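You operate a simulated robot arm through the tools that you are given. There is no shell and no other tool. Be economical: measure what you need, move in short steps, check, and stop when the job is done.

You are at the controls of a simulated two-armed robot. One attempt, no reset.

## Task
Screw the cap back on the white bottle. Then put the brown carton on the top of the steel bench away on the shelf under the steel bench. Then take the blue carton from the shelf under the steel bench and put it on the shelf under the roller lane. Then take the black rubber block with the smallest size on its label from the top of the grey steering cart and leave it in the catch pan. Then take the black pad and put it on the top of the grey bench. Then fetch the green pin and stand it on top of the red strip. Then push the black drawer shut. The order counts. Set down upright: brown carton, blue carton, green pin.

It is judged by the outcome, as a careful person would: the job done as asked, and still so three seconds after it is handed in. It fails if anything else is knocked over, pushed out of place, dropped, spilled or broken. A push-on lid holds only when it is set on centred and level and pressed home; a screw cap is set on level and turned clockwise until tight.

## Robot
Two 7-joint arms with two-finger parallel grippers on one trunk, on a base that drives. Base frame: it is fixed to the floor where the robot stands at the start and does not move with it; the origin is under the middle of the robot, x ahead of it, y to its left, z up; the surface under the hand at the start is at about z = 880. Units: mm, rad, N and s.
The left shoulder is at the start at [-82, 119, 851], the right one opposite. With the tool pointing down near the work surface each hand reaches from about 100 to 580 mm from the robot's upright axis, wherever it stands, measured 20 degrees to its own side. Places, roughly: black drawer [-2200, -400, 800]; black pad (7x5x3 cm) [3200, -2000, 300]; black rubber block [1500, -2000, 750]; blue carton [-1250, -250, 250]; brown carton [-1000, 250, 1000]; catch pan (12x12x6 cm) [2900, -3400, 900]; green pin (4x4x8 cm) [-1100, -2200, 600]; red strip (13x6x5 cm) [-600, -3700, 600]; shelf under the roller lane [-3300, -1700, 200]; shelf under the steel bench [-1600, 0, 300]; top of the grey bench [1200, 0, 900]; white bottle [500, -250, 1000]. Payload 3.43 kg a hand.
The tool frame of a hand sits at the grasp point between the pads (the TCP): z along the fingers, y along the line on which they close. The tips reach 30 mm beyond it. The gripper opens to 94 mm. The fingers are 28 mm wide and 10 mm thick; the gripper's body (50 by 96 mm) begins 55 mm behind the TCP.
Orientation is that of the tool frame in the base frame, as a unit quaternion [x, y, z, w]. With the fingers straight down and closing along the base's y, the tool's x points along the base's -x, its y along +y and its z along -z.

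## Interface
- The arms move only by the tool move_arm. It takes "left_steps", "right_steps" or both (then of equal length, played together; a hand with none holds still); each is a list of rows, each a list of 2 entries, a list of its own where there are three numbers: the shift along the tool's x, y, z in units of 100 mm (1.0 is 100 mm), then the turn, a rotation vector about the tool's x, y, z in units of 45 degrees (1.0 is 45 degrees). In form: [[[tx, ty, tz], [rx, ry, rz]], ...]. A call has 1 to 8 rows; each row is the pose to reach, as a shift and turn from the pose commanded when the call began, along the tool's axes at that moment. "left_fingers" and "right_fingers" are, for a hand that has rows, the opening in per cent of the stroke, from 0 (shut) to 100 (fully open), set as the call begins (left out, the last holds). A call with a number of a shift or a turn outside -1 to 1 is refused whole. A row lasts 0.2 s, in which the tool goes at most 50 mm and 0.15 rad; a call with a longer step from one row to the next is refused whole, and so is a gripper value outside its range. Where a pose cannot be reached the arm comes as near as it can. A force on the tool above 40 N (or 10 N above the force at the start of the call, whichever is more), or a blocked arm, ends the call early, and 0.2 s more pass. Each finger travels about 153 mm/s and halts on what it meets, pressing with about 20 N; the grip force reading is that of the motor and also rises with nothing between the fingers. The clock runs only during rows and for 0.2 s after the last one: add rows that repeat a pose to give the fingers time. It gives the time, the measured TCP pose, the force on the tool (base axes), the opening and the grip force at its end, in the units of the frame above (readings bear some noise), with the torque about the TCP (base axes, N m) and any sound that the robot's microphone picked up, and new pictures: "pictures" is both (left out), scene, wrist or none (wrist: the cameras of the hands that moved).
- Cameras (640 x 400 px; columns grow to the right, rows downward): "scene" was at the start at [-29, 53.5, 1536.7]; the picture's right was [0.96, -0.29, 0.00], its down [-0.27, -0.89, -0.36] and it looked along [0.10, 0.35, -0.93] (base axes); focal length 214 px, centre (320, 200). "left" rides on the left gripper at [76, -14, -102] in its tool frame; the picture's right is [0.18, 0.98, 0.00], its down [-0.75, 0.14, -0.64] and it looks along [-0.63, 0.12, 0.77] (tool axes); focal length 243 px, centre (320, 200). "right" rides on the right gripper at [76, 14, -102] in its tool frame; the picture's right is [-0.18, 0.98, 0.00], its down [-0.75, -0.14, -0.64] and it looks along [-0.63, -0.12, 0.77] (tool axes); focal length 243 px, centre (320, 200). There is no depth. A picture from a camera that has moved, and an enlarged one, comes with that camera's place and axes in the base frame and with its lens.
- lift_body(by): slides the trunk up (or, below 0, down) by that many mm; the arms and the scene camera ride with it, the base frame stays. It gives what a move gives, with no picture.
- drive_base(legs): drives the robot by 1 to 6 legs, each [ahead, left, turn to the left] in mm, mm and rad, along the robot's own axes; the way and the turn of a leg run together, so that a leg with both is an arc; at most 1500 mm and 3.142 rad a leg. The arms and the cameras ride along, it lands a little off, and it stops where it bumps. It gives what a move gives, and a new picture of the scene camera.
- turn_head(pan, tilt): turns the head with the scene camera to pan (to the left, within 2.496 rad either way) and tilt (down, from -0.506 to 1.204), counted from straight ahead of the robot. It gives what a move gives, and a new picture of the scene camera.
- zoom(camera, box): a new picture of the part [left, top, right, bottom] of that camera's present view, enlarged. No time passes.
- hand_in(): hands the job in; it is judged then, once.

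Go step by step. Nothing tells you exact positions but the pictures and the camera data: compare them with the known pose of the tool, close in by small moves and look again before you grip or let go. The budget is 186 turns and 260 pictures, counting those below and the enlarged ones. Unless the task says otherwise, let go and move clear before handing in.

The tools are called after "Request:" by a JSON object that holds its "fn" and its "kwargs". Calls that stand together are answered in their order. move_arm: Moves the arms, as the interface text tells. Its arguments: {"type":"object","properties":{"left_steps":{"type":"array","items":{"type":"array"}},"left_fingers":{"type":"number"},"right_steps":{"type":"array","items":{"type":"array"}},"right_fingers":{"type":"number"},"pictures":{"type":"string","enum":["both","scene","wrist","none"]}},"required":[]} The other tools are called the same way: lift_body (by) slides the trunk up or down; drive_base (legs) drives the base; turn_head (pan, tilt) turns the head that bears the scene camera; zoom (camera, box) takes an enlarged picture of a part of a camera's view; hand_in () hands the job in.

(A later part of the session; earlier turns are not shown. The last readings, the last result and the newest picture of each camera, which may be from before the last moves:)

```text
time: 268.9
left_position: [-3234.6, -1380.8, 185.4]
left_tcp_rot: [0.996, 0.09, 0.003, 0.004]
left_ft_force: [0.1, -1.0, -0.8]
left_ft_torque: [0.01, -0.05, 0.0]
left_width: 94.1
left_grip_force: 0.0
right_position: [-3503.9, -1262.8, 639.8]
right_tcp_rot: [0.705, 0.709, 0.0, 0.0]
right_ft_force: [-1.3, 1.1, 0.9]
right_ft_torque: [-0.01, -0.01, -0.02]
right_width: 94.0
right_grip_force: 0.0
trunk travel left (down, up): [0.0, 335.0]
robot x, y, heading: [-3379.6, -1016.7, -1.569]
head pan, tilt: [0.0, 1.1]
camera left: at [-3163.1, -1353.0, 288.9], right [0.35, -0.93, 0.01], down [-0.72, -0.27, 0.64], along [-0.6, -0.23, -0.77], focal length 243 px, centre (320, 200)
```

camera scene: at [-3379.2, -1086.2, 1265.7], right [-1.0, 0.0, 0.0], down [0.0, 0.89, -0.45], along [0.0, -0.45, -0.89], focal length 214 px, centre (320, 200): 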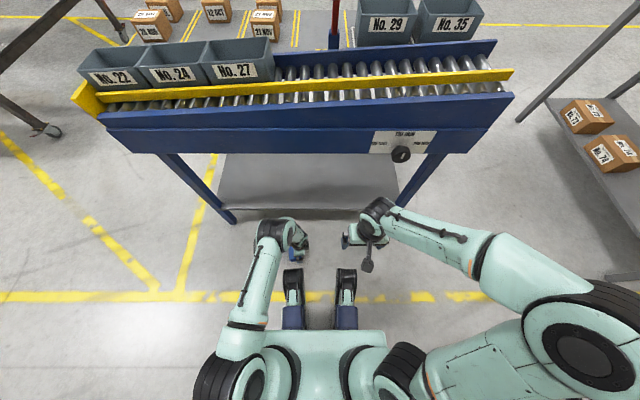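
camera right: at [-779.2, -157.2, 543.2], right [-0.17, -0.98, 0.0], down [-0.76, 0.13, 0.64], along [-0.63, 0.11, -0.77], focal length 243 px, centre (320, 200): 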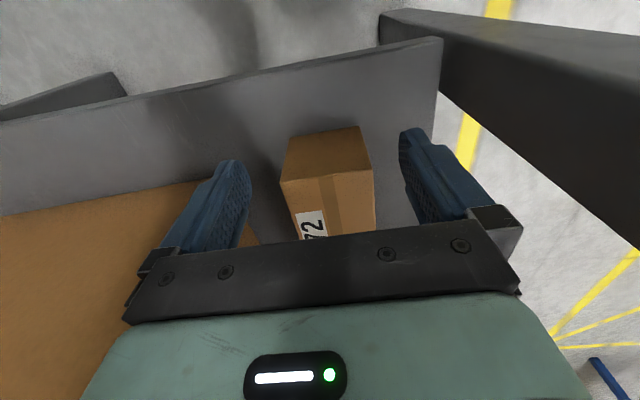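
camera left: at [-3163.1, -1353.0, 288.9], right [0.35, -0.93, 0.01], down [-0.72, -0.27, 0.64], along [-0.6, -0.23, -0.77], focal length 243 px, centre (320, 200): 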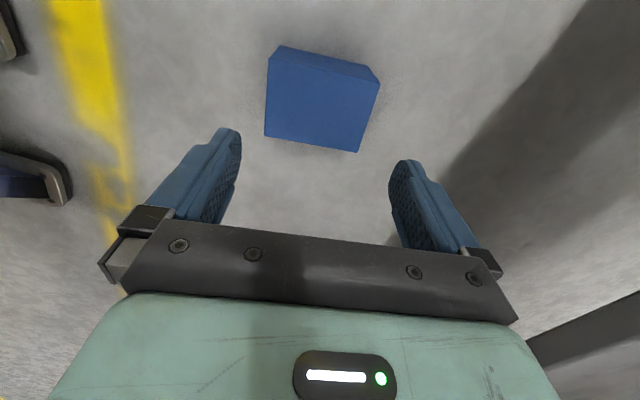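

Request:
{"fn": "drive_base", "kwargs": {"legs": [[18, 0, 0]]}}

Request:
{"fn": "move_arm", "kwargs": {"left_steps": [[[-0.05, -0.18, 0.3], [0, 0, 0]], [[-0.05, -0.18, 0.7], [0, 0, 0]], [[-0.05, -0.18, 0.7], [0, 0, 0]]], "pictures": "wrist"}}

```text
time: 269.6
left_position: [-3234.7, -1399.4, 185.7]
left_tcp_rot: [0.996, 0.089, 0.003, 0.004]
left_ft_force: [0.2, 0.2, 0.4]
left_ft_torque: [0.02, -0.01, 0.02]
left_width: 94.1
left_grip_force: 0.0
right_position: [-3504.1, -1279.3, 640.4]
right_tcp_rot: [0.705, 0.709, 0.001, 0.001]
right_ft_force: [-0.2, 0.2, 0.0]
right_ft_torque: [0.0, -0.01, -0.02]
right_width: 94.1
right_grip_force: 0.1
trunk travel left (down, up): [0.0, 335.0]
robot x, y, heading: [-3379.0, -1034.6, -1.571]
head pan, tilt: [0.0, 1.1]
camera scene: at [-3379.2, -1104.8, 1265.7], right [-1.0, 0.0, 0.0], down [0.0, 0.89, -0.45], along [0.0, -0.45, -0.89], focal length 214 px, centre (320, 200)
```

scene: 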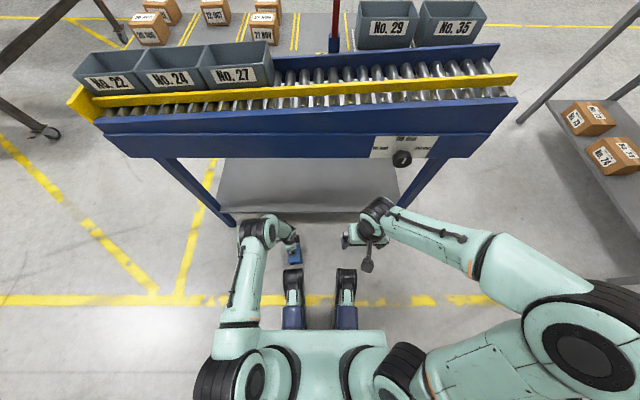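

```text
time: 270.4
left_position: [-3241.7, -1382.3, 115.9]
left_tcp_rot: [0.996, 0.088, 0.003, 0.004]
left_ft_force: [0.7, -1.1, 0.1]
left_ft_torque: [-0.02, 0.01, 0.01]
left_width: 94.0
left_grip_force: 0.0
right_position: [-3502.4, -1279.3, 638.7]
right_tcp_rot: [0.705, 0.709, 0.0, 0.0]
right_ft_force: [0.2, 1.4, 0.0]
right_ft_torque: [-0.02, 0.0, -0.01]
right_width: 93.9
right_grip_force: 0.1
trunk travel left (down, up): [0.0, 335.0]
robot x, y, heading: [-3378.4, -1037.0, -1.565]
head pan, tilt: [0.0, 1.1]
camera left: at [-3170.2, -1354.4, 218.6], right [0.35, -0.94, 0.01], down [-0.72, -0.27, 0.64], along [-0.6, -0.23, -0.77], focal length 243 px, centre (320, 200)
```

left: 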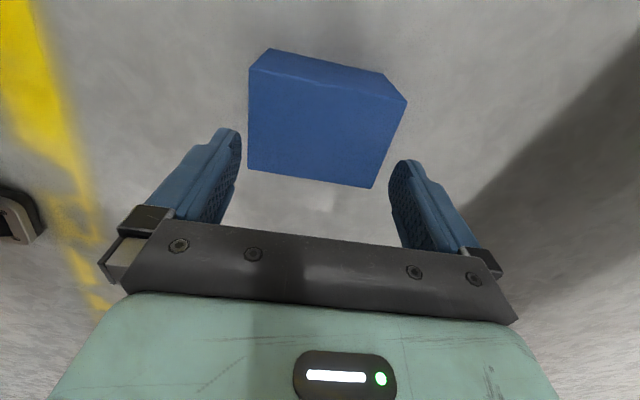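

Request:
{"fn": "move_arm", "kwargs": {"left_steps": [[[0.06, 0, 0.1], [0, 0, 0]], [[0.06, 0, 0.2], [0, 0, 0]], [[0.06, 0, 0.3], [0, 0, 0]], [[0.06, 0, 0.42], [0, 0, 0]]], "pictures": "wrist"}}

```text
time: 271.1
left_position: [-3235.7, -1382.3, 100.5]
left_tcp_rot: [0.996, 0.09, 0.005, 0.0]
left_ft_force: [0.7, 2.4, 13.8]
left_ft_torque: [0.7, 0.31, -0.07]
left_width: 93.9
left_grip_force: 0.1
right_position: [-3502.2, -1279.3, 640.9]
right_tcp_rot: [0.705, 0.709, 0.001, -0.001]
right_ft_force: [-0.2, 0.1, 0.2]
right_ft_torque: [0.04, 0.0, 0.0]
right_width: 94.1
right_grip_force: 0.0
trunk travel left (down, up): [0.0, 335.0]
robot x, y, heading: [-3378.3, -1039.5, -1.575]
head pan, tilt: [0.0, 1.1]
stopped in row 3 (left hand): the force on the tool passed its limit at 65 N (the readings are from after the stop); the commanded pose is now the measured one
camera left: at [-3165.0, -1354.7, 203.2], right [0.35, -0.93, 0.0], down [-0.72, -0.27, 0.63], along [-0.59, -0.23, -0.77], focal length 243 px, centre (320, 200)
```

left: 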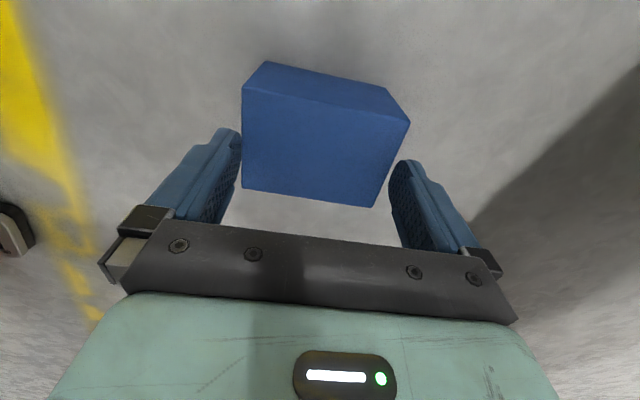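

Request:
{"fn": "move_arm", "kwargs": {"left_steps": [[[0, 0, -0.08], [0, 0, 0]], [[0, -0.028, -0.08], [0, 0, 0]], [[0, -0.028, 0.02], [0, 0, 0]], [[0, -0.028, 0.1], [0, 0, 0]], [[0, -0.028, 0.2], [0, 0, 0]], [[0, -0.028, 0.27], [0, 0, 0]]], "pictures": "wrist"}}

```text
time: 272.0
left_position: [-3235.6, -1387.8, 98.7]
left_tcp_rot: [0.996, 0.089, 0.006, 0.007]
left_ft_force: [0.9, 8.7, 24.9]
left_ft_torque: [-0.29, 0.07, 0.03]
left_width: 94.1
left_grip_force: 0.0
right_position: [-3503.1, -1279.0, 640.6]
right_tcp_rot: [0.704, 0.71, 0.0, 0.0]
right_ft_force: [1.2, -0.6, -0.8]
right_ft_torque: [0.01, 0.03, 0.01]
right_width: 94.1
right_grip_force: 0.1
trunk travel left (down, up): [0.0, 335.0]
robot x, y, heading: [-3377.7, -1033.1, -1.57]
head pan, tilt: [0.0, 1.1]
stopped in row 4 (left hand): the force on the tool passed its limit at 76 N (the readings are from after the stop); the commanded pose is now the measured one
camera left: at [-3164.4, -1359.1, 201.6], right [0.36, -0.93, 0.02], down [-0.72, -0.26, 0.64], along [-0.59, -0.24, -0.77], focal length 243 px, centre (320, 200)
```

left: 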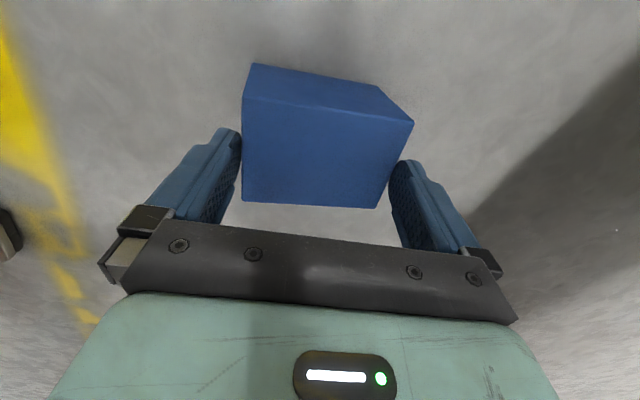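

The carton is too long for the end grip. I'll grip it across its short side instead: rise, turn the hand back to its normal heading.

Request:
{"fn": "move_arm", "kwargs": {"left_steps": [[[0, 0, -0.3], [0, 0, 0]], [[0, 0, -0.6], [0, 0, -0.17]], [[0, 0, -0.9], [0, 0, -0.34]], [[0, 0, -0.9], [0, 0, -0.51]], [[0, 0, -0.9], [0, 0, -0.68]], [[0, 0, -0.9], [0, 0, -0.85]], [[0, 0, -0.9], [0, 0, -1.0]]], "pictures": "none"}}

Request:
{"fn": "move_arm", "kwargs": {"left_steps": [[[0, 0, 0], [0, 0, -0.17]], [[0, 0, 0], [0, 0, -0.34]], [[0, 0, 0], [0, 0, -0.51]], [[0, 0, 0], [0, 0, -0.68]], [[0, 0, 0], [0, 0, -0.85]], [[0, 0, 0], [0, 0, -1.0]], [[0, 0, 0], [0, 0, -1.0]]], "pictures": "wrist"}}

```text
time: 273.6
left_position: [-3236.5, -1387.0, 186.4]
left_tcp_rot: [0.885, 0.465, 0.003, 0.009]
left_ft_force: [-0.8, 0.0, -0.1]
left_ft_torque: [0.02, -0.01, 0.02]
left_width: 94.3
left_grip_force: 0.0
right_position: [-3502.2, -1279.1, 639.3]
right_tcp_rot: [0.705, 0.71, 0.001, -0.001]
right_ft_force: [0.0, 0.5, 0.0]
right_ft_torque: [0.02, 0.0, 0.0]
right_width: 94.0
right_grip_force: 0.0
trunk travel left (down, up): [0.0, 335.0]
robot x, y, heading: [-3380.2, -1034.3, -1.568]
head pan, tilt: [0.0, 1.1]
```

```text
time: 275.2
left_position: [-3237.4, -1386.7, 187.1]
left_tcp_rot: [0.641, 0.767, -0.001, 0.007]
left_ft_force: [0.3, -0.1, 0.0]
left_ft_torque: [0.01, 0.01, -0.01]
left_width: 94.0
left_grip_force: 0.0
right_position: [-3502.6, -1279.5, 640.0]
right_tcp_rot: [0.704, 0.71, 0.001, -0.001]
right_ft_force: [1.1, -0.7, 0.0]
right_ft_torque: [0.0, -0.02, 0.0]
right_width: 93.9
right_grip_force: 0.1
trunk travel left (down, up): [0.0, 335.0]
robot x, y, heading: [-3377.6, -1035.5, -1.572]
head pan, tilt: [0.0, 1.1]
camera left: at [-3265.6, -1312.3, 288.5], right [0.93, 0.36, 0.01], down [0.27, -0.71, 0.65], along [0.24, -0.61, -0.76], focal length 243 px, centre (320, 200)
```

left: 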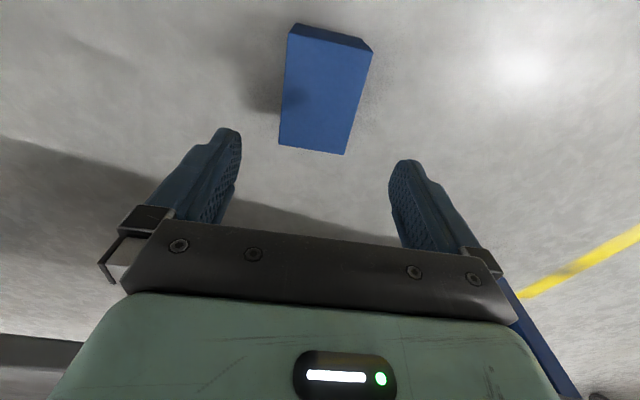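

Request:
{"fn": "move_arm", "kwargs": {"left_steps": [[[0, 0, 0.3], [0, 0, -0.04]], [[0, 0, 0.65], [0, 0, -0.04]], [[0, 0, 1.0], [0, 0, -0.04]], [[0, 0, 1.0], [0, 0, -0.04]]], "pictures": "none"}}

Request:
{"fn": "move_arm", "kwargs": {"left_steps": [[[0, 0, 0.15], [0, 0, 0]], [[0, 0, 0.25], [0, 0, 0]], [[0, 0, 0.25], [0, 0, 0]]], "pictures": "wrist"}}

```text
time: 276.2
left_position: [-3234.9, -1386.3, 87.1]
left_tcp_rot: [0.629, 0.778, -0.001, 0.008]
left_ft_force: [-0.4, 0.7, -0.3]
left_ft_torque: [0.0, 0.0, 0.01]
left_width: 93.9
left_grip_force: 0.0
right_position: [-3503.5, -1279.8, 640.4]
right_tcp_rot: [0.705, 0.709, 0.0, 0.0]
right_ft_force: [-0.1, -0.5, -0.2]
right_ft_torque: [0.04, -0.03, -0.01]
right_width: 94.0
right_grip_force: 0.0
trunk travel left (down, up): [0.0, 335.0]
robot x, y, heading: [-3377.9, -1038.8, -1.57]
head pan, tilt: [0.0, 1.1]
```

```text
time: 277.0
left_position: [-3235.7, -1387.2, 61.8]
left_tcp_rot: [0.629, 0.777, -0.001, 0.008]
left_ft_force: [0.4, 0.8, -0.6]
left_ft_torque: [0.03, -0.01, -0.01]
left_width: 94.1
left_grip_force: 0.1
right_position: [-3502.8, -1278.8, 639.9]
right_tcp_rot: [0.704, 0.71, 0.0, 0.0]
right_ft_force: [0.6, -0.2, 1.1]
right_ft_torque: [0.01, -0.01, -0.02]
right_width: 93.8
right_grip_force: 0.0
trunk travel left (down, up): [0.0, 335.0]
robot x, y, heading: [-3377.0, -1032.6, -1.57]
head pan, tilt: [0.0, 1.1]
camera left: at [-3266.6, -1314.3, 163.2], right [0.92, 0.39, 0.01], down [0.29, -0.7, 0.65], along [0.26, -0.6, -0.76], focal length 243 px, centre (320, 200)
```

left: 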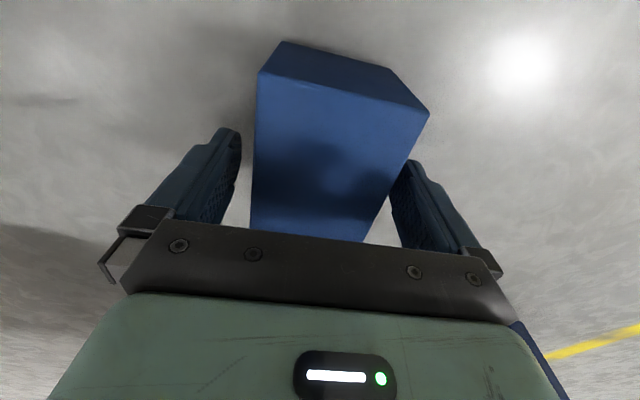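

Fingers straddle the carton's short sides. Closing and lifting a little.

Request:
{"fn": "move_arm", "kwargs": {"left_steps": [[[0, 0, 0], [0, 0, 0]], [[0, 0, 0], [0, 0, 0]], [[0, 0, -0.3], [0, 0, 0]], [[0, 0, -0.6], [0, 0, 0]], [[0, 0, -0.9], [0, 0, 0]]], "left_fingers": 45, "pictures": "wrist"}}

```text
time: 278.2
left_position: [-3237.3, -1385.5, 151.1]
left_tcp_rot: [0.629, 0.777, -0.002, 0.008]
left_ft_force: [-0.2, -0.7, -2.9]
left_ft_torque: [0.0, 0.01, 0.01]
left_width: 72.5
left_grip_force: 20.0
right_position: [-3503.5, -1279.2, 641.0]
right_tcp_rot: [0.705, 0.709, 0.001, -0.001]
right_ft_force: [0.2, -0.7, -0.1]
right_ft_torque: [0.04, 0.0, 0.02]
right_width: 94.2
right_grip_force: 0.0
trunk travel left (down, up): [0.0, 335.0]
robot x, y, heading: [-3379.5, -1033.5, -1.57]
head pan, tilt: [0.0, 1.1]
camera left: at [-3267.7, -1313.5, 253.5], right [0.92, 0.38, 0.01], down [0.29, -0.7, 0.65], along [0.26, -0.6, -0.76], focal length 243 px, centre (320, 200)
```

left: 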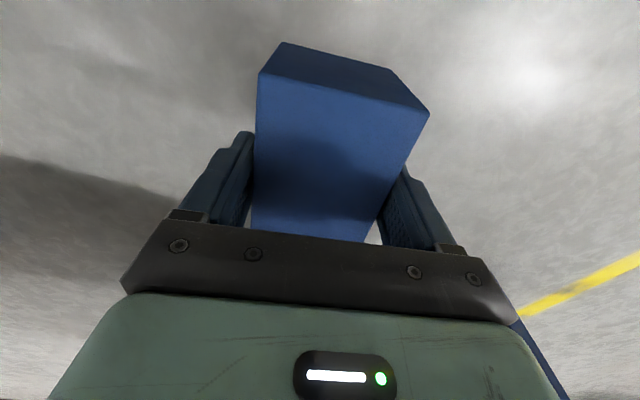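

Request:
{"fn": "zoom", "kwargs": {"camera": "right", "box": [380, 0, 520, 90]}}

```text
4.44 times, centred on (450, 45) of right
camera zoom: at [-3488.6, -1202.9, 743.5], right [0.98, -0.18, 0.0], down [-0.14, -0.76, 0.64], along [-0.11, -0.63, -0.77], focal length 1078 px, centre (-258, 889)
```

zoom: 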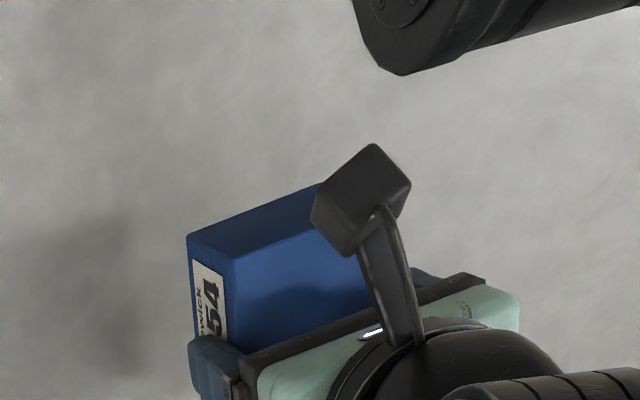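

Request:
{"fn": "zoom", "kwargs": {"camera": "right", "box": [416, 46, 440, 84]}}

```text
10.53 times, centred on (428, 65) of right
camera zoom: at [-3488.6, -1202.9, 743.5], right [0.98, -0.18, 0.0], down [-0.14, -0.76, 0.64], along [-0.11, -0.63, -0.77], focal length 2554 px, centre (-817, 1621)
```

zoom: 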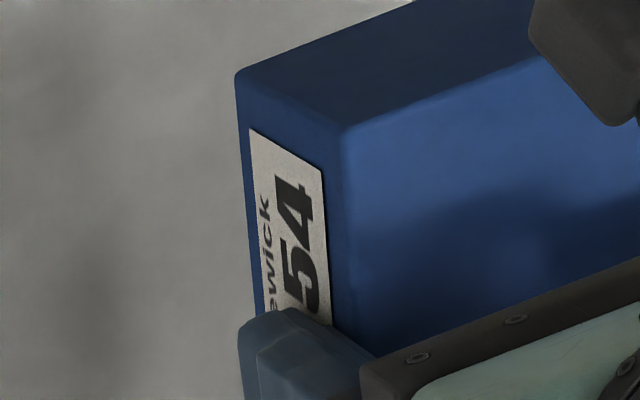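

The label on the -x face reads upside down and the grip width equals the front–back depth, so the carton is inverted. I'll flip it with a two-hand handover: the left hand pitches it 90° so it stands on end, the right hand takes its upper end from above, then pitches it another 90° to upright.

Request:
{"fn": "move_arm", "kwargs": {"left_steps": [[[0.11, -0.29, -0.33], [0, 0, 0.1]], [[0.22, -0.58, -0.66], [0, 0, 0.2]], [[0.34, -0.88, -1.0], [0, 0, 0.267]], [[0.34, -0.88, -1.0], [0, 0, 0.267]]], "pictures": "none"}}

Request:
{"fn": "move_arm", "kwargs": {"left_steps": [[[0, 0, -0.17], [0, -0.17, 0]], [[0, 0, -0.34], [0, -0.34, 0]], [[0, 0, -0.51], [0, -0.51, 0]], [[0, 0, -0.68], [0, -0.68, 0]], [[0, 0, -0.85], [0, -0.85, 0]], [[0, 0, -1.0], [0, -1.0, 0]]], "pictures": "none"}}

Request:
{"fn": "move_arm", "kwargs": {"left_steps": [[[-0.13, 0, -0.13], [0, -0.17, 0]], [[-0.26, 0, -0.26], [0, -0.34, 0]], [[-0.39, 0, -0.39], [0, -0.51, 0]], [[-0.52, 0, -0.52], [0, -0.68, 0]], [[-0.65, 0, -0.65], [0, -0.85, 0]], [[-0.77, 0, -0.77], [0, -1.0, 0]]], "pictures": "scene"}}

```text
time: 279.2
left_position: [-3330.1, -1371.3, 251.0]
left_tcp_rot: [0.707, 0.707, 0.0, 0.009]
left_ft_force: [0.0, -0.6, -1.6]
left_ft_torque: [-0.03, 0.02, -0.05]
left_width: 72.8
left_grip_force: 20.4
right_position: [-3502.8, -1279.0, 642.0]
right_tcp_rot: [0.704, 0.71, 0.001, -0.001]
right_ft_force: [-0.6, -0.8, 0.2]
right_ft_torque: [0.02, 0.03, 0.02]
right_width: 94.2
right_grip_force: 0.0
trunk travel left (down, up): [0.0, 335.0]
robot x, y, heading: [-3380.9, -1038.7, -1.568]
head pan, tilt: [0.0, 1.1]
```

```text
time: 280.6
left_position: [-3334.3, -1370.7, 353.6]
left_tcp_rot: [0.65, 0.65, -0.277, 0.28]
left_ft_force: [-14.3, -20.8, 18.9]
left_ft_torque: [3.46, 0.1, 2.46]
left_width: 72.8
left_grip_force: 20.2
right_position: [-3503.6, -1280.3, 640.1]
right_tcp_rot: [0.704, 0.71, 0.0, 0.0]
right_ft_force: [-0.1, 0.2, 0.1]
right_ft_torque: [0.02, -0.02, -0.01]
right_width: 94.1
right_grip_force: 0.0
trunk travel left (down, up): [0.0, 335.0]
robot x, y, heading: [-3378.9, -1035.3, -1.57]
head pan, tilt: [0.0, 1.1]
```

```text
time: 281.0
left_position: [-3335.4, -1372.2, 365.2]
left_tcp_rot: [0.637, 0.636, -0.308, 0.308]
left_ft_force: [-2.9, -0.5, -2.1]
left_ft_torque: [0.13, -0.03, 0.3]
left_width: 72.4
left_grip_force: 19.9
right_position: [-3504.4, -1279.1, 639.1]
right_tcp_rot: [0.705, 0.709, 0.001, -0.001]
right_ft_force: [-0.5, 1.0, 0.0]
right_ft_torque: [-0.01, 0.01, -0.01]
right_width: 94.1
right_grip_force: 0.1
trunk travel left (down, up): [0.0, 335.0]
robot x, y, heading: [-3383.2, -1035.7, -1.577]
head pan, tilt: [0.0, 1.1]
stopped in row 1 (left hand): the force on the tool passed its limit at 43 N (the readings are from after the stop); the commanded pose is now the measured one
camera scene: at [-3379.0, -1104.7, 1265.6], right [-1.0, 0.0, 0.0], down [0.0, 0.89, -0.45], along [0.0, -0.45, -0.89], focal length 214 px, centre (320, 200)
```

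scene: 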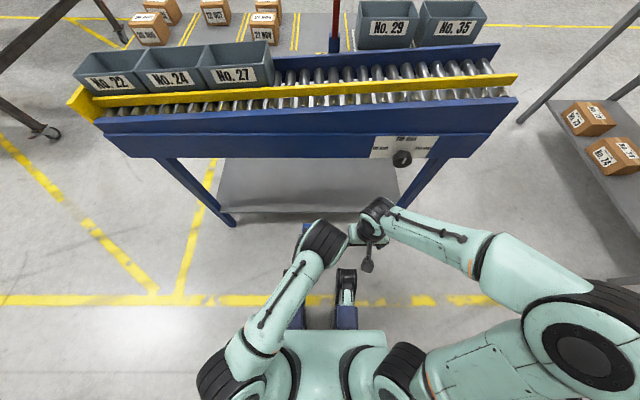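

Left elbow bumped the right hand. I'll move the right hand up and aside, then continue the pitch.

Request:
{"fn": "move_arm", "kwargs": {"right_steps": [[[0, -0.35, -0.3], [0, 0, 0]], [[0, -0.7, -0.6], [0, 0, 0]], [[0, -1.0, -0.9], [0, 0, 0]]], "pictures": "none"}}

Request:
{"fn": "move_arm", "kwargs": {"left_steps": [[[-0.13, 0, -0.13], [0, -0.15, 0]], [[-0.26, 0, -0.26], [0, -0.3, 0]], [[-0.39, 0, -0.39], [0, -0.47, 0]], [[-0.52, 0, -0.52], [0, -0.64, 0]], [[-0.65, 0, -0.65], [0, -0.81, 0]], [[-0.65, 0, -0.65], [0, -0.87, 0]]], "pictures": "both"}}

```text
time: 281.8
left_position: [-3336.4, -1372.5, 366.1]
left_tcp_rot: [0.636, 0.636, -0.308, 0.309]
left_ft_force: [-1.3, -1.3, -1.8]
left_ft_torque: [0.19, 0.0, 0.25]
left_width: 72.7
left_grip_force: 19.7
right_position: [-3604.1, -1280.3, 729.1]
right_tcp_rot: [0.704, 0.71, 0.001, -0.001]
right_ft_force: [0.8, 0.3, 1.4]
right_ft_torque: [0.0, 0.01, 0.0]
right_width: 94.0
right_grip_force: 0.1
trunk travel left (down, up): [0.0, 335.0]
robot x, y, heading: [-3379.7, -1037.2, -1.572]
head pan, tilt: [0.0, 1.1]
```

```text
time: 283.2
left_position: [-3334.9, -1362.2, 457.5]
left_tcp_rot: [0.497, 0.496, -0.503, 0.504]
left_ft_force: [-0.5, -0.5, -3.0]
left_ft_torque: [0.09, -0.02, -0.01]
left_width: 72.6
left_grip_force: 19.9
right_position: [-3603.6, -1280.7, 729.5]
right_tcp_rot: [0.705, 0.709, 0.001, 0.0]
right_ft_force: [0.2, -0.4, 0.3]
right_ft_torque: [0.01, 0.0, -0.03]
right_width: 94.2
right_grip_force: 0.0
trunk travel left (down, up): [0.0, 335.0]
robot x, y, heading: [-3377.4, -1037.6, -1.571]
head pan, tilt: [0.0, 1.1]
camera scene: at [-3379.0, -1104.7, 1265.7], right [-1.0, 0.0, 0.0], down [0.0, 0.89, -0.45], along [0.0, -0.45, -0.89], focal length 214 px, centre (320, 200)
camera left: at [-3349.8, -1260.1, 379.0], right [0.98, 0.0, -0.18], down [0.14, 0.65, 0.74], along [0.12, -0.76, 0.64], focal length 243 px, centre (320, 200)
```

scene: 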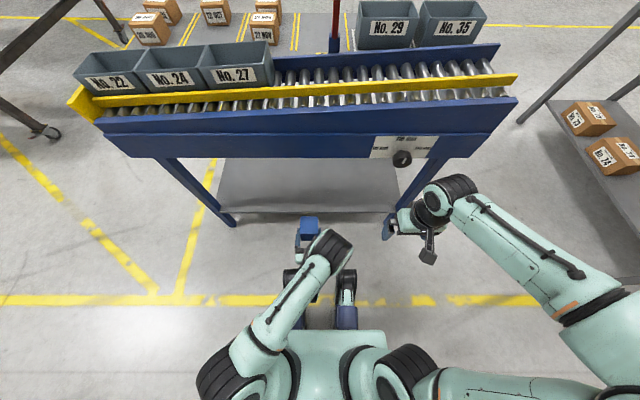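
left: 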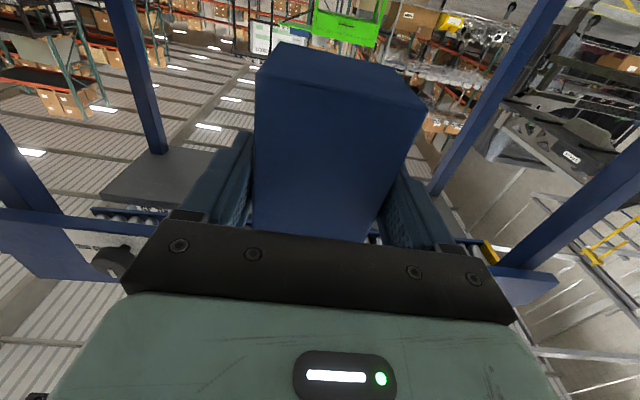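

The carton is now on end in the left hand (top face pointing away from me). I'll stand it on its end on the lane shelf near the edge, then re-grip it from above for the second 90° pitch. Lowering and extending first.

Request:
{"fn": "move_arm", "kwargs": {"left_steps": [[[0.3, 0, 0.3], [0, 0, 0]], [[0.6, 0, 0.6], [0, 0, 0]], [[0.9, 0, 0.9], [0, 0, 0]], [[0.9, 0, 0.9], [0, 0, 0]]], "pictures": "none"}}

Request:
{"fn": "move_arm", "kwargs": {"left_steps": [[[0.3, 0, 0.3], [0, 0, 0]], [[0.6, 0, 0.6], [0, 0, 0]], [[0.8, 0, 0.9], [0, 0, 0]], [[0.8, 0, 0.9], [0, 0, 0]]], "pictures": "scene"}}

```text
time: 284.2
left_position: [-3350.5, -1464.9, 384.3]
left_tcp_rot: [-0.482, -0.492, 0.522, -0.503]
left_ft_force: [0.4, -0.5, -2.2]
left_ft_torque: [0.08, 0.01, 0.03]
left_width: 72.4
left_grip_force: 19.8
right_position: [-3604.6, -1281.3, 728.8]
right_tcp_rot: [0.704, 0.71, 0.001, -0.001]
right_ft_force: [-0.3, 0.0, -0.6]
right_ft_torque: [0.02, -0.03, -0.01]
right_width: 93.9
right_grip_force: 0.0
trunk travel left (down, up): [0.0, 335.0]
robot x, y, heading: [-3380.1, -1035.1, -1.563]
head pan, tilt: [0.0, 1.1]
```

```text
time: 285.2
left_position: [-3332.8, -1544.7, 291.5]
left_tcp_rot: [0.494, 0.494, -0.504, 0.507]
left_ft_force: [3.7, 4.8, 15.6]
left_ft_torque: [0.07, 0.05, -0.03]
left_width: 72.2
left_grip_force: 20.0
right_position: [-3603.1, -1280.0, 730.1]
right_tcp_rot: [0.705, 0.71, 0.0, -0.001]
right_ft_force: [-0.2, -0.4, 0.3]
right_ft_torque: [-0.01, 0.01, -0.02]
right_width: 94.0
right_grip_force: 0.1
trunk travel left (down, up): [0.0, 335.0]
robot x, y, heading: [-3376.4, -1033.3, -1.574]
head pan, tilt: [0.0, 1.1]
camera scene: at [-3378.9, -1103.2, 1265.8], right [-1.0, 0.0, 0.0], down [0.0, 0.89, -0.45], along [0.0, -0.45, -0.89], focal length 214 px, centre (320, 200)
```

scene: 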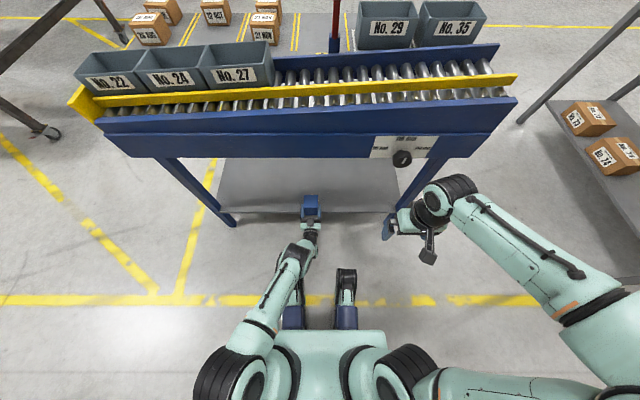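

Request:
{"fn": "move_arm", "kwargs": {"left_steps": [[[-0.1, 0, 0], [0, 0, 0]], [[-0.18, 0, 0], [0, 0, 0]]], "pictures": "none"}}

Request:
{"fn": "drive_base", "kwargs": {"legs": [[90, 0, 0]]}}

Request:
{"fn": "move_arm", "kwargs": {"left_steps": [[[0.07, 0, 0], [0, 0, 0]], [[0.14, 0, 0], [0, 0, 0]], [[0.2, 0, 0], [0, 0, 0]]], "pictures": "none"}}

Request:
{"fn": "zoom", "kwargs": {"camera": "scene", "box": [240, 160, 380, 260]}}

```text
time: 285.8
left_position: [-3335.0, -1543.4, 307.4]
left_tcp_rot: [0.498, 0.497, -0.502, 0.503]
left_ft_force: [0.7, 0.1, -2.0]
left_ft_torque: [0.09, 0.04, -0.02]
left_width: 72.1
left_grip_force: 20.0
right_position: [-3604.0, -1280.7, 729.6]
right_tcp_rot: [0.705, 0.71, 0.0, 0.0]
right_ft_force: [-0.4, -0.2, 0.3]
right_ft_torque: [0.02, 0.01, -0.03]
right_width: 94.0
right_grip_force: 0.1
trunk travel left (down, up): [0.0, 335.0]
robot x, y, heading: [-3380.5, -1038.4, -1.565]
head pan, tilt: [0.0, 1.1]
```

```text
time: 286.9
left_position: [-3334.0, -1632.6, 306.4]
left_tcp_rot: [0.497, 0.496, -0.503, 0.504]
left_ft_force: [0.6, 0.0, -2.4]
left_ft_torque: [0.06, 0.01, -0.04]
left_width: 72.3
left_grip_force: 20.0
right_position: [-3603.5, -1369.4, 729.0]
right_tcp_rot: [0.705, 0.709, 0.001, -0.001]
right_ft_force: [-0.3, 0.0, 0.2]
right_ft_torque: [0.0, 0.01, 0.04]
right_width: 93.9
right_grip_force: 0.0
trunk travel left (down, up): [0.0, 335.0]
robot x, y, heading: [-3378.9, -1122.5, -1.573]
head pan, tilt: [0.0, 1.1]
camera scene: at [-3379.0, -1193.6, 1265.7], right [-1.0, 0.0, 0.0], down [0.0, 0.89, -0.45], along [0.0, -0.45, -0.89], focal length 214 px, centre (320, 200)
```

scene: 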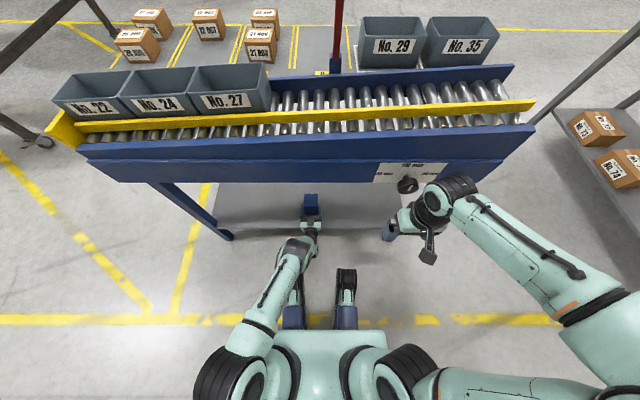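

```text
time: 287.7
left_position: [-3335.8, -1634.9, 292.8]
left_tcp_rot: [0.494, 0.493, -0.506, 0.507]
left_ft_force: [1.1, 1.1, 16.9]
left_ft_torque: [0.27, 0.04, -0.06]
left_width: 72.3
left_grip_force: 19.4
right_position: [-3604.7, -1368.1, 729.1]
right_tcp_rot: [0.705, 0.71, 0.0, 0.0]
right_ft_force: [-0.8, -0.5, 0.3]
right_ft_torque: [0.01, -0.01, 0.02]
right_width: 94.3
right_grip_force: 0.0
trunk travel left (down, up): [0.0, 335.0]
robot x, y, heading: [-3376.0, -1125.4, -1.572]
head pan, tilt: [0.0, 1.1]
```

```text
4.00 times, centred on (310, 210) of scene
camera zoom: at [-3379.1, -1191.8, 1265.8], right [-1.0, 0.0, 0.0], down [0.0, 0.89, -0.45], along [0.0, -0.45, -0.89], focal length 858 px, centre (360, 160)
```

zoom: 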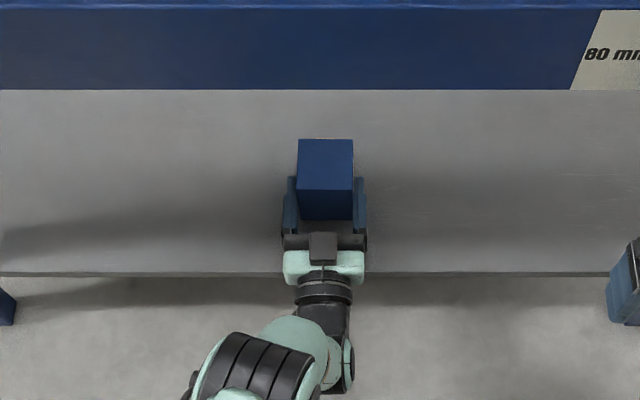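

The carton is standing on its end on the shelf. Opening and backing straight off.

Request:
{"fn": "move_arm", "kwargs": {"left_steps": [[[-0.04, 0, 0], [0, 0, 0]], [[-0.04, 0, 0], [0, 0, 0]]], "pictures": "none"}}

Request:
{"fn": "move_arm", "kwargs": {"left_steps": [[[0, 0, 0], [0, 0, 0]], [[0, 0, 0], [0, 0, 0]], [[0, 0, -0.3], [0, 0, 0]], [[0, 0, -0.7], [0, 0, 0]], [[0, 0, -1.0], [0, 0, 0]]], "left_fingers": 100, "pictures": "none"}}

Request:
{"fn": "zoom", "kwargs": {"camera": "scene", "box": [240, 160, 380, 260]}}

```text
time: 288.3
left_position: [-3335.4, -1631.4, 292.2]
left_tcp_rot: [0.497, 0.497, -0.502, 0.504]
left_ft_force: [-0.5, -2.5, 4.2]
left_ft_torque: [-0.44, 0.15, 0.0]
left_width: 72.1
left_grip_force: 19.8
right_position: [-3603.1, -1369.5, 730.0]
right_tcp_rot: [0.705, 0.709, 0.001, -0.001]
right_ft_force: [0.1, 0.8, -1.2]
right_ft_torque: [0.03, 0.01, 0.02]
right_width: 94.0
right_grip_force: 0.1
trunk travel left (down, up): [0.0, 335.0]
robot x, y, heading: [-3377.6, -1123.0, -1.575]
head pan, tilt: [0.0, 1.1]
```

```text
time: 289.7
left_position: [-3332.2, -1571.1, 323.6]
left_tcp_rot: [-0.455, -0.474, 0.533, -0.533]
left_ft_force: [-0.7, -0.5, 0.4]
left_ft_torque: [0.02, 0.0, 0.0]
left_width: 93.8
left_grip_force: 0.0
right_position: [-3604.1, -1369.2, 729.2]
right_tcp_rot: [0.704, 0.71, 0.001, -0.001]
right_ft_force: [-0.2, 0.2, -0.4]
right_ft_torque: [-0.01, 0.0, 0.01]
right_width: 93.9
right_grip_force: 0.1
trunk travel left (down, up): [0.0, 335.0]
robot x, y, heading: [-3377.9, -1126.0, -1.572]
head pan, tilt: [0.0, 1.1]
stopped in row 5 (left hand): the arm was blocked; the commanded pose is now the measured one
```

```text
4.00 times, centred on (310, 210) of scene
camera zoom: at [-3379.0, -1193.2, 1265.7], right [-1.0, 0.0, 0.0], down [0.0, 0.89, -0.45], along [0.0, -0.45, -0.89], focal length 858 px, centre (360, 160)
```

zoom: 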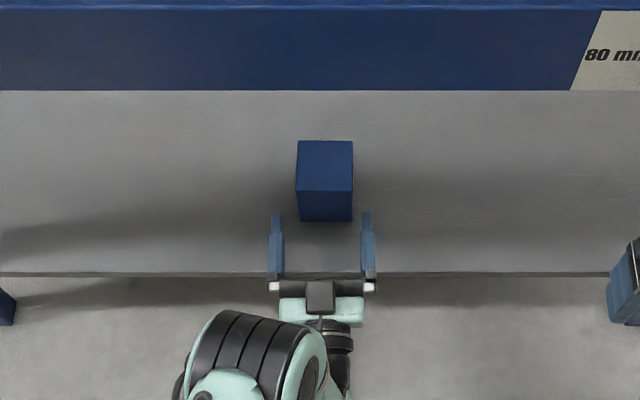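

Request:
{"fn": "drive_base", "kwargs": {"legs": [[-220, 0, 0]]}}

Request:
{"fn": "move_arm", "kwargs": {"left_steps": [[[-0.2, 0, 0], [0, 0.17, 0]], [[-0.4, 0, 0], [0, 0.34, 0]], [[-0.6, 0, 0], [0, 0.51, 0]], [[-0.8, 0, 0], [0, 0.68, 0]], [[-0.8, 0, 0], [0, 0.85, 0]], [[-0.8, 0, 0], [0, 1.0, 0]]], "pictures": "none"}}

Request:
{"fn": "move_arm", "kwargs": {"left_steps": [[[0, 0, 0], [0, 0.17, 0]], [[0, 0, 0], [0, 0.34, 0]], [[0, 0, 0], [0, 0.51, 0]], [[0, 0, 0], [0, 0.68, 0]], [[0, 0, 0], [0, 0.85, 0]], [[0, 0, 0], [0, 1.0, 0]]], "pictures": "scene"}}

```text
time: 291.4
left_position: [-3333.5, -1354.9, 322.9]
left_tcp_rot: [-0.456, -0.474, 0.533, -0.532]
left_ft_force: [0.9, 0.9, 0.2]
left_ft_torque: [-0.03, 0.02, 0.0]
left_width: 93.9
left_grip_force: 0.1
right_position: [-3603.5, -1154.9, 729.6]
right_tcp_rot: [0.705, 0.71, 0.001, -0.001]
right_ft_force: [-0.2, -1.2, -0.1]
right_ft_torque: [0.0, 0.0, 0.0]
right_width: 94.0
right_grip_force: 0.1
trunk travel left (down, up): [0.0, 335.0]
robot x, y, heading: [-3377.2, -910.6, -1.57]
head pan, tilt: [0.0, 1.1]
camera scene: at [-3379.0, -977.5, 1265.7], right [-1.0, 0.0, 0.0], down [0.0, 0.89, -0.45], along [0.0, -0.45, -0.89], focal length 214 px, centre (320, 200)
```

scene: 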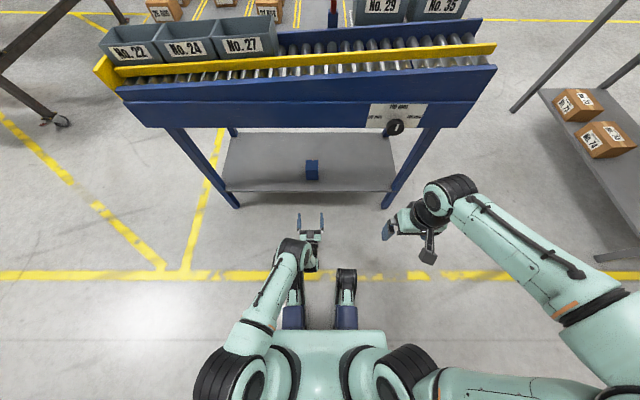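

```text
time: 292.8
left_position: [-3331.7, -1344.7, 402.2]
left_tcp_rot: [0.626, 0.642, -0.318, 0.309]
left_ft_force: [-1.0, -0.2, 0.3]
left_ft_torque: [-0.02, 0.01, -0.03]
left_width: 94.1
left_grip_force: 0.1
right_position: [-3604.0, -1154.0, 729.7]
right_tcp_rot: [0.705, 0.71, 0.0, 0.0]
right_ft_force: [-0.6, -0.5, -0.6]
right_ft_torque: [0.01, 0.02, 0.0]
right_width: 93.9
right_grip_force: 0.0
trunk travel left (down, up): [0.0, 335.0]
robot x, y, heading: [-3376.5, -910.0, -1.573]
head pan, tilt: [0.0, 1.1]
```

```text
time: 294.2
left_position: [-3330.8, -1344.9, 402.2]
left_tcp_rot: [0.699, 0.712, -0.055, 0.042]
left_ft_force: [0.3, 0.6, 1.0]
left_ft_torque: [-0.02, 0.05, -0.02]
left_width: 94.1
left_grip_force: 0.2
right_position: [-3603.0, -1153.3, 728.5]
right_tcp_rot: [0.704, 0.71, 0.001, -0.001]
right_ft_force: [-0.1, -0.4, 1.1]
right_ft_torque: [0.06, 0.0, -0.01]
right_width: 94.1
right_grip_force: 0.0
trunk travel left (down, up): [0.0, 335.0]
robot x, y, heading: [-3379.8, -910.6, -1.57]
head pan, tilt: [0.0, 1.1]
camera scene: at [-3379.0, -977.8, 1265.7], right [-1.0, 0.0, 0.0], down [0.0, 0.89, -0.45], along [0.0, -0.45, -0.89], focal length 214 px, centre (320, 200)
```

scene: 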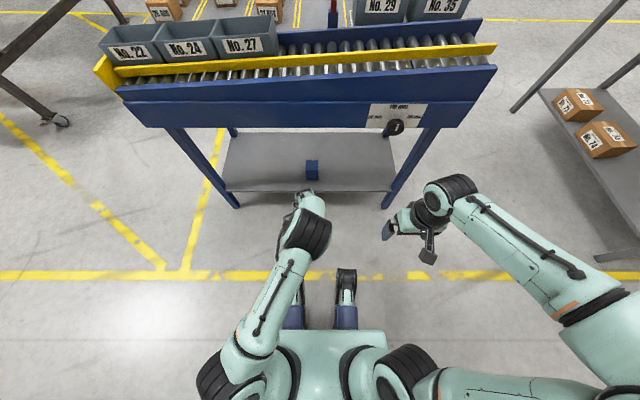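

The carton stands safely on end on the shelf. I'll set the left hand vertical at about z 295 and slide the open fingers in around it from the front.

Request:
{"fn": "move_arm", "kwargs": {"left_steps": [[[-0.1, -0.02, 0.25], [0, 0.09, 0]], [[-0.2, -0.05, 0.5], [0, 0.176, 0]], [[-0.3, -0.05, 0.6], [0, 0.176, 0]], [[-0.3, -0.05, 0.6], [0, 0.176, 0]]], "pictures": "none"}}

Request:
{"fn": "move_arm", "kwargs": {"left_steps": [[[-0.15, 0, 0.2], [0, 0, 0]], [[-0.3, 0, 0.4], [0, 0, 0]], [[-0.3, 0, 0.4], [0, 0, 0]]], "pictures": "none"}}

```text
time: 295.2
left_position: [-3337.6, -1382.6, 346.9]
left_tcp_rot: [0.7, 0.714, -0.006, -0.008]
left_ft_force: [-0.6, -0.3, 0.5]
left_ft_torque: [-0.03, 0.03, 0.02]
left_width: 93.8
left_grip_force: 0.2
right_position: [-3604.4, -1154.1, 729.6]
right_tcp_rot: [0.704, 0.71, 0.001, 0.0]
right_ft_force: [-1.2, 0.2, -0.2]
right_ft_torque: [0.02, 0.0, -0.01]
right_width: 94.3
right_grip_force: 0.0
trunk travel left (down, up): [0.0, 335.0]
robot x, y, heading: [-3379.3, -910.1, -1.569]
head pan, tilt: [0.0, 1.1]
```

```text
time: 296.0
left_position: [-3337.8, -1411.8, 307.2]
left_tcp_rot: [0.701, 0.713, -0.007, -0.008]
left_ft_force: [0.5, 0.3, 0.5]
left_ft_torque: [-0.03, 0.01, -0.02]
left_width: 94.1
left_grip_force: 0.1
right_position: [-3604.0, -1152.2, 730.2]
right_tcp_rot: [0.705, 0.709, 0.001, -0.001]
right_ft_force: [-0.5, 0.1, 0.5]
right_ft_torque: [-0.02, 0.02, 0.01]
right_width: 94.2
right_grip_force: 0.2
trunk travel left (down, up): [0.0, 335.0]
robot x, y, heading: [-3378.6, -905.7, -1.569]
head pan, tilt: [0.0, 1.1]
```

Request:
{"fn": "move_arm", "kwargs": {"left_steps": [[[0, 0, 0.08], [0, 0, 0]], [[0, 0, 0.14], [0, 0, 0]]], "pictures": "none"}}

Request:
{"fn": "drive_base", "kwargs": {"legs": [[170, 0, 0]]}}

Request:
{"fn": "zoom", "kwargs": {"camera": "left", "box": [0, 0, 640, 400]}}

```text
time: 296.6
left_position: [-3338.4, -1412.7, 293.4]
left_tcp_rot: [0.702, 0.713, -0.006, -0.008]
left_ft_force: [-0.2, -0.6, 0.1]
left_ft_torque: [-0.03, 0.0, -0.02]
left_width: 94.2
left_grip_force: 0.1
right_position: [-3604.3, -1154.2, 729.5]
right_tcp_rot: [0.704, 0.71, 0.001, 0.0]
right_ft_force: [-0.1, 0.6, 0.8]
right_ft_torque: [0.01, -0.02, 0.02]
right_width: 94.2
right_grip_force: 0.0
trunk travel left (down, up): [0.0, 335.0]
robot x, y, heading: [-3377.8, -908.5, -1.569]
head pan, tilt: [0.0, 1.1]
```

```text
time: 298.1
left_position: [-3339.7, -1581.5, 292.9]
left_tcp_rot: [0.701, 0.713, -0.007, -0.008]
left_ft_force: [-0.4, -0.5, 0.2]
left_ft_torque: [0.02, 0.01, -0.01]
left_width: 94.1
left_grip_force: 0.0
right_position: [-3603.4, -1321.3, 729.3]
right_tcp_rot: [0.705, 0.709, 0.0, -0.001]
right_ft_force: [0.5, -0.7, -1.0]
right_ft_torque: [-0.02, 0.01, 0.0]
right_width: 94.2
right_grip_force: 0.0
trunk travel left (down, up): [0.0, 335.0]
robot x, y, heading: [-3378.0, -1080.7, -1.569]
head pan, tilt: [0.0, 1.1]
camera scene: at [-3379.1, -1145.8, 1265.7], right [-1.0, 0.0, 0.0], down [0.0, 0.89, -0.45], along [0.0, -0.45, -0.89], focal length 214 px, centre (320, 200)
```

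scene: 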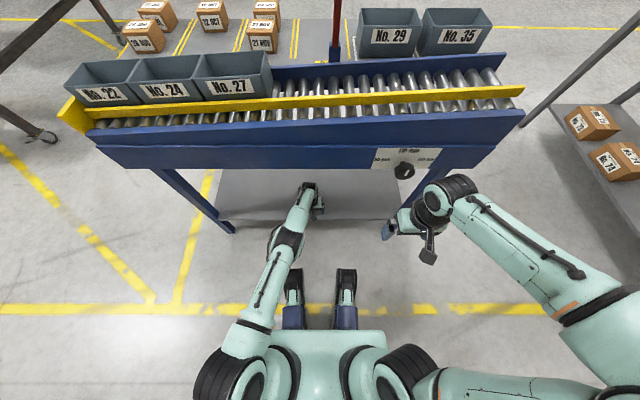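

```text
1.00 times, centred on (320, 200) of left (not enlarged: the box is as wide or as high as the picture)
camera zoom: at [-3351.8, -1505.1, 396.4], right [0.98, 0.2, -0.02], down [0.17, -0.75, 0.64], along [0.11, -0.63, -0.77], focal length 243 px, centre (320, 200)
```

zoom: 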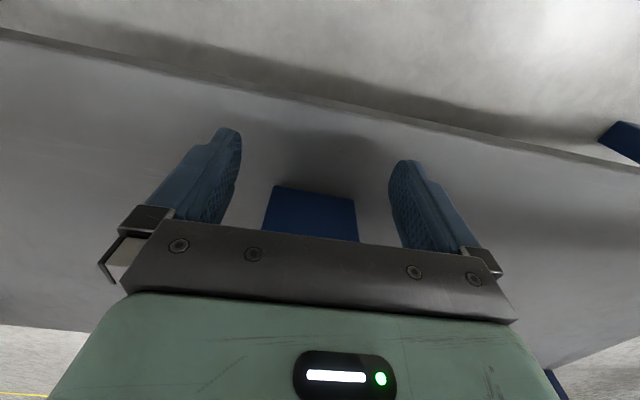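

Request:
{"fn": "drive_base", "kwargs": {"legs": [[80, 5, 0]]}}

Request:
{"fn": "move_arm", "kwargs": {"left_steps": [[[0, 0, 0], [0, 0, 0]], [[0, 0, 0], [0, 0, 0]], [[0, 0, -0.08], [0, 0, 0]], [[0, 0, -0.16], [0, 0, 0]]], "left_fingers": 45, "pictures": "none"}}

```text
time: 299.1
left_position: [-3333.3, -1660.6, 293.5]
left_tcp_rot: [0.702, 0.712, -0.007, -0.009]
left_ft_force: [-0.5, 0.9, 0.3]
left_ft_torque: [0.0, 0.03, -0.01]
left_width: 94.2
left_grip_force: 0.0
right_position: [-3598.4, -1400.6, 728.2]
right_tcp_rot: [0.705, 0.709, 0.0, -0.001]
right_ft_force: [1.6, -0.5, -0.1]
right_ft_torque: [-0.01, -0.02, -0.01]
right_width: 94.0
right_grip_force: 0.1
trunk travel left (down, up): [0.0, 335.0]
robot x, y, heading: [-3374.8, -1154.1, -1.566]
head pan, tilt: [0.0, 1.1]
camera scene: at [-3374.2, -1225.6, 1265.7], right [-1.0, 0.0, 0.0], down [0.0, 0.89, -0.45], along [0.0, -0.45, -0.89], focal length 214 px, centre (320, 200)
```

scene: 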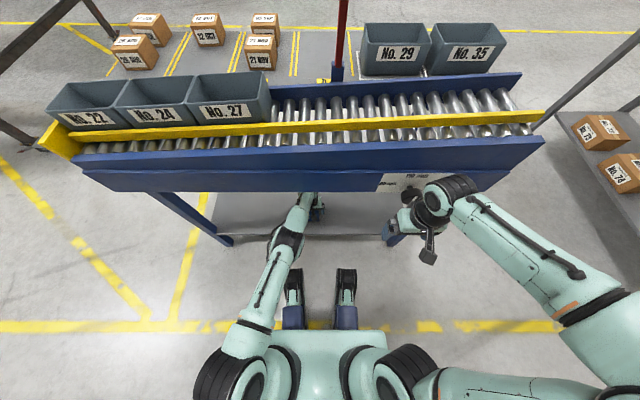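

```text
time: 300.1
left_position: [-3333.0, -1661.3, 310.5]
left_tcp_rot: [0.702, 0.713, -0.006, -0.008]
left_ft_force: [0.2, -0.2, -1.7]
left_ft_torque: [0.0, -0.03, 0.0]
left_width: 72.3
left_grip_force: 20.1
right_position: [-3598.7, -1401.0, 729.9]
right_tcp_rot: [0.705, 0.709, 0.0, 0.0]
right_ft_force: [-0.2, 0.4, 0.2]
right_ft_torque: [0.0, 0.03, -0.01]
right_width: 94.2
right_grip_force: 0.2
trunk travel left (down, up): [0.0, 335.0]
robot x, y, heading: [-3374.9, -1161.7, -1.568]
head pan, tilt: [0.0, 1.1]
```

Request:
{"fn": "drive_base", "kwargs": {"legs": [[-270, 0, 0]]}}

Request:
{"fn": "move_arm", "kwargs": {"left_steps": [[[0, 0, -0.2], [0, -0.17, 0]], [[0, 0, -0.4], [0, -0.34, 0]], [[0, 0, -0.6], [0, -0.51, 0]], [[0, 0, -0.8], [0, -0.68, 0]], [[0, 0, -1.0], [0, -0.85, 0]], [[0, 0, -1.0], [0, -1.0, 0]]], "pictures": "none"}}

Request:
{"fn": "move_arm", "kwargs": {"left_steps": [[[0, 0, 0], [0, -0.17, 0]], [[0, 0, 0], [0, -0.34, 0]], [[0, 0, 0], [0, -0.51, 0]], [[0, 0, 0], [0, -0.68, 0]], [[0, 0, 0], [0, -0.85, 0]], [[0, 0, 0], [0, -1.0, 0]]], "pictures": "scene"}}

```text
time: 302.0
left_position: [-3333.7, -1390.3, 308.5]
left_tcp_rot: [0.701, 0.713, -0.007, -0.008]
left_ft_force: [0.5, 0.2, -1.9]
left_ft_torque: [0.01, 0.02, -0.02]
left_width: 72.3
left_grip_force: 20.4
right_position: [-3599.6, -1132.1, 730.2]
right_tcp_rot: [0.705, 0.709, 0.001, -0.001]
right_ft_force: [0.3, -0.1, 0.3]
right_ft_torque: [-0.02, -0.03, 0.02]
right_width: 93.9
right_grip_force: 0.1
trunk travel left (down, up): [0.0, 335.0]
robot x, y, heading: [-3370.1, -889.0, -1.571]
head pan, tilt: [0.0, 1.1]
camera scene: at [-3374.1, -955.4, 1265.7], right [-1.0, 0.0, 0.0], down [0.0, 0.89, -0.45], along [0.0, -0.45, -0.89], focal length 214 px, centre (320, 200)
```

scene: 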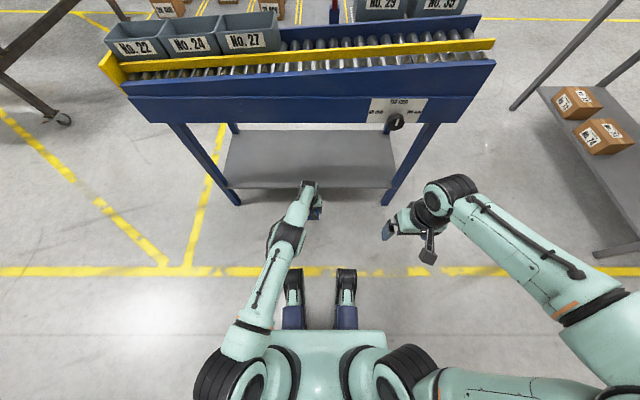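

```text
time: 303.4
left_position: [-3331.4, -1390.3, 409.6]
left_tcp_rot: [0.646, 0.661, -0.274, 0.266]
left_ft_force: [0.9, 0.9, -3.1]
left_ft_torque: [0.0, 0.01, 0.02]
left_width: 72.1
left_grip_force: 19.5
right_position: [-3598.6, -1132.1, 729.4]
right_tcp_rot: [0.704, 0.71, 0.0, 0.0]
right_ft_force: [0.0, -0.4, 0.4]
right_ft_torque: [-0.04, 0.01, 0.01]
right_width: 93.9
right_grip_force: 0.0
trunk travel left (down, up): [0.0, 335.0]
robot x, y, heading: [-3371.2, -887.0, -1.57]
head pan, tilt: [0.0, 1.1]
```

```text
time: 304.8
left_position: [-3330.9, -1390.3, 409.9]
left_tcp_rot: [0.49, 0.51, -0.501, 0.498]
left_ft_force: [0.4, -0.2, -3.0]
left_ft_torque: [0.01, 0.01, -0.03]
left_width: 72.5
left_grip_force: 20.1
right_position: [-3598.9, -1132.4, 729.3]
right_tcp_rot: [0.704, 0.71, 0.0, 0.0]
right_ft_force: [-0.6, -0.9, -0.1]
right_ft_torque: [-0.01, 0.03, -0.01]
right_width: 94.0
right_grip_force: 0.0
trunk travel left (down, up): [0.0, 335.0]
robot x, y, heading: [-3374.4, -884.6, -1.572]
head pan, tilt: [0.0, 1.1]
camera scene: at [-3374.0, -955.6, 1265.7], right [-1.0, 0.0, 0.0], down [0.0, 0.89, -0.45], along [0.0, -0.45, -0.89], focal length 214 px, centre (320, 200)
```

scene: 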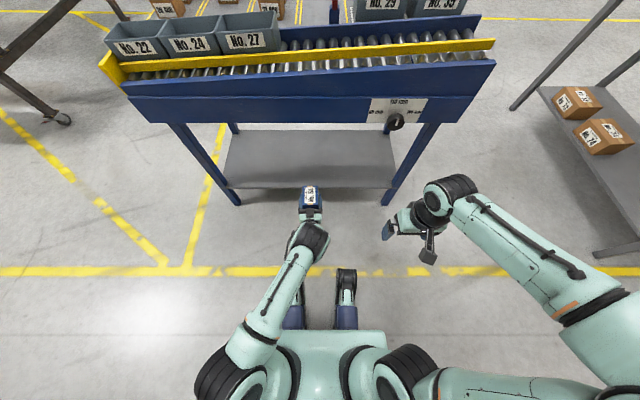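

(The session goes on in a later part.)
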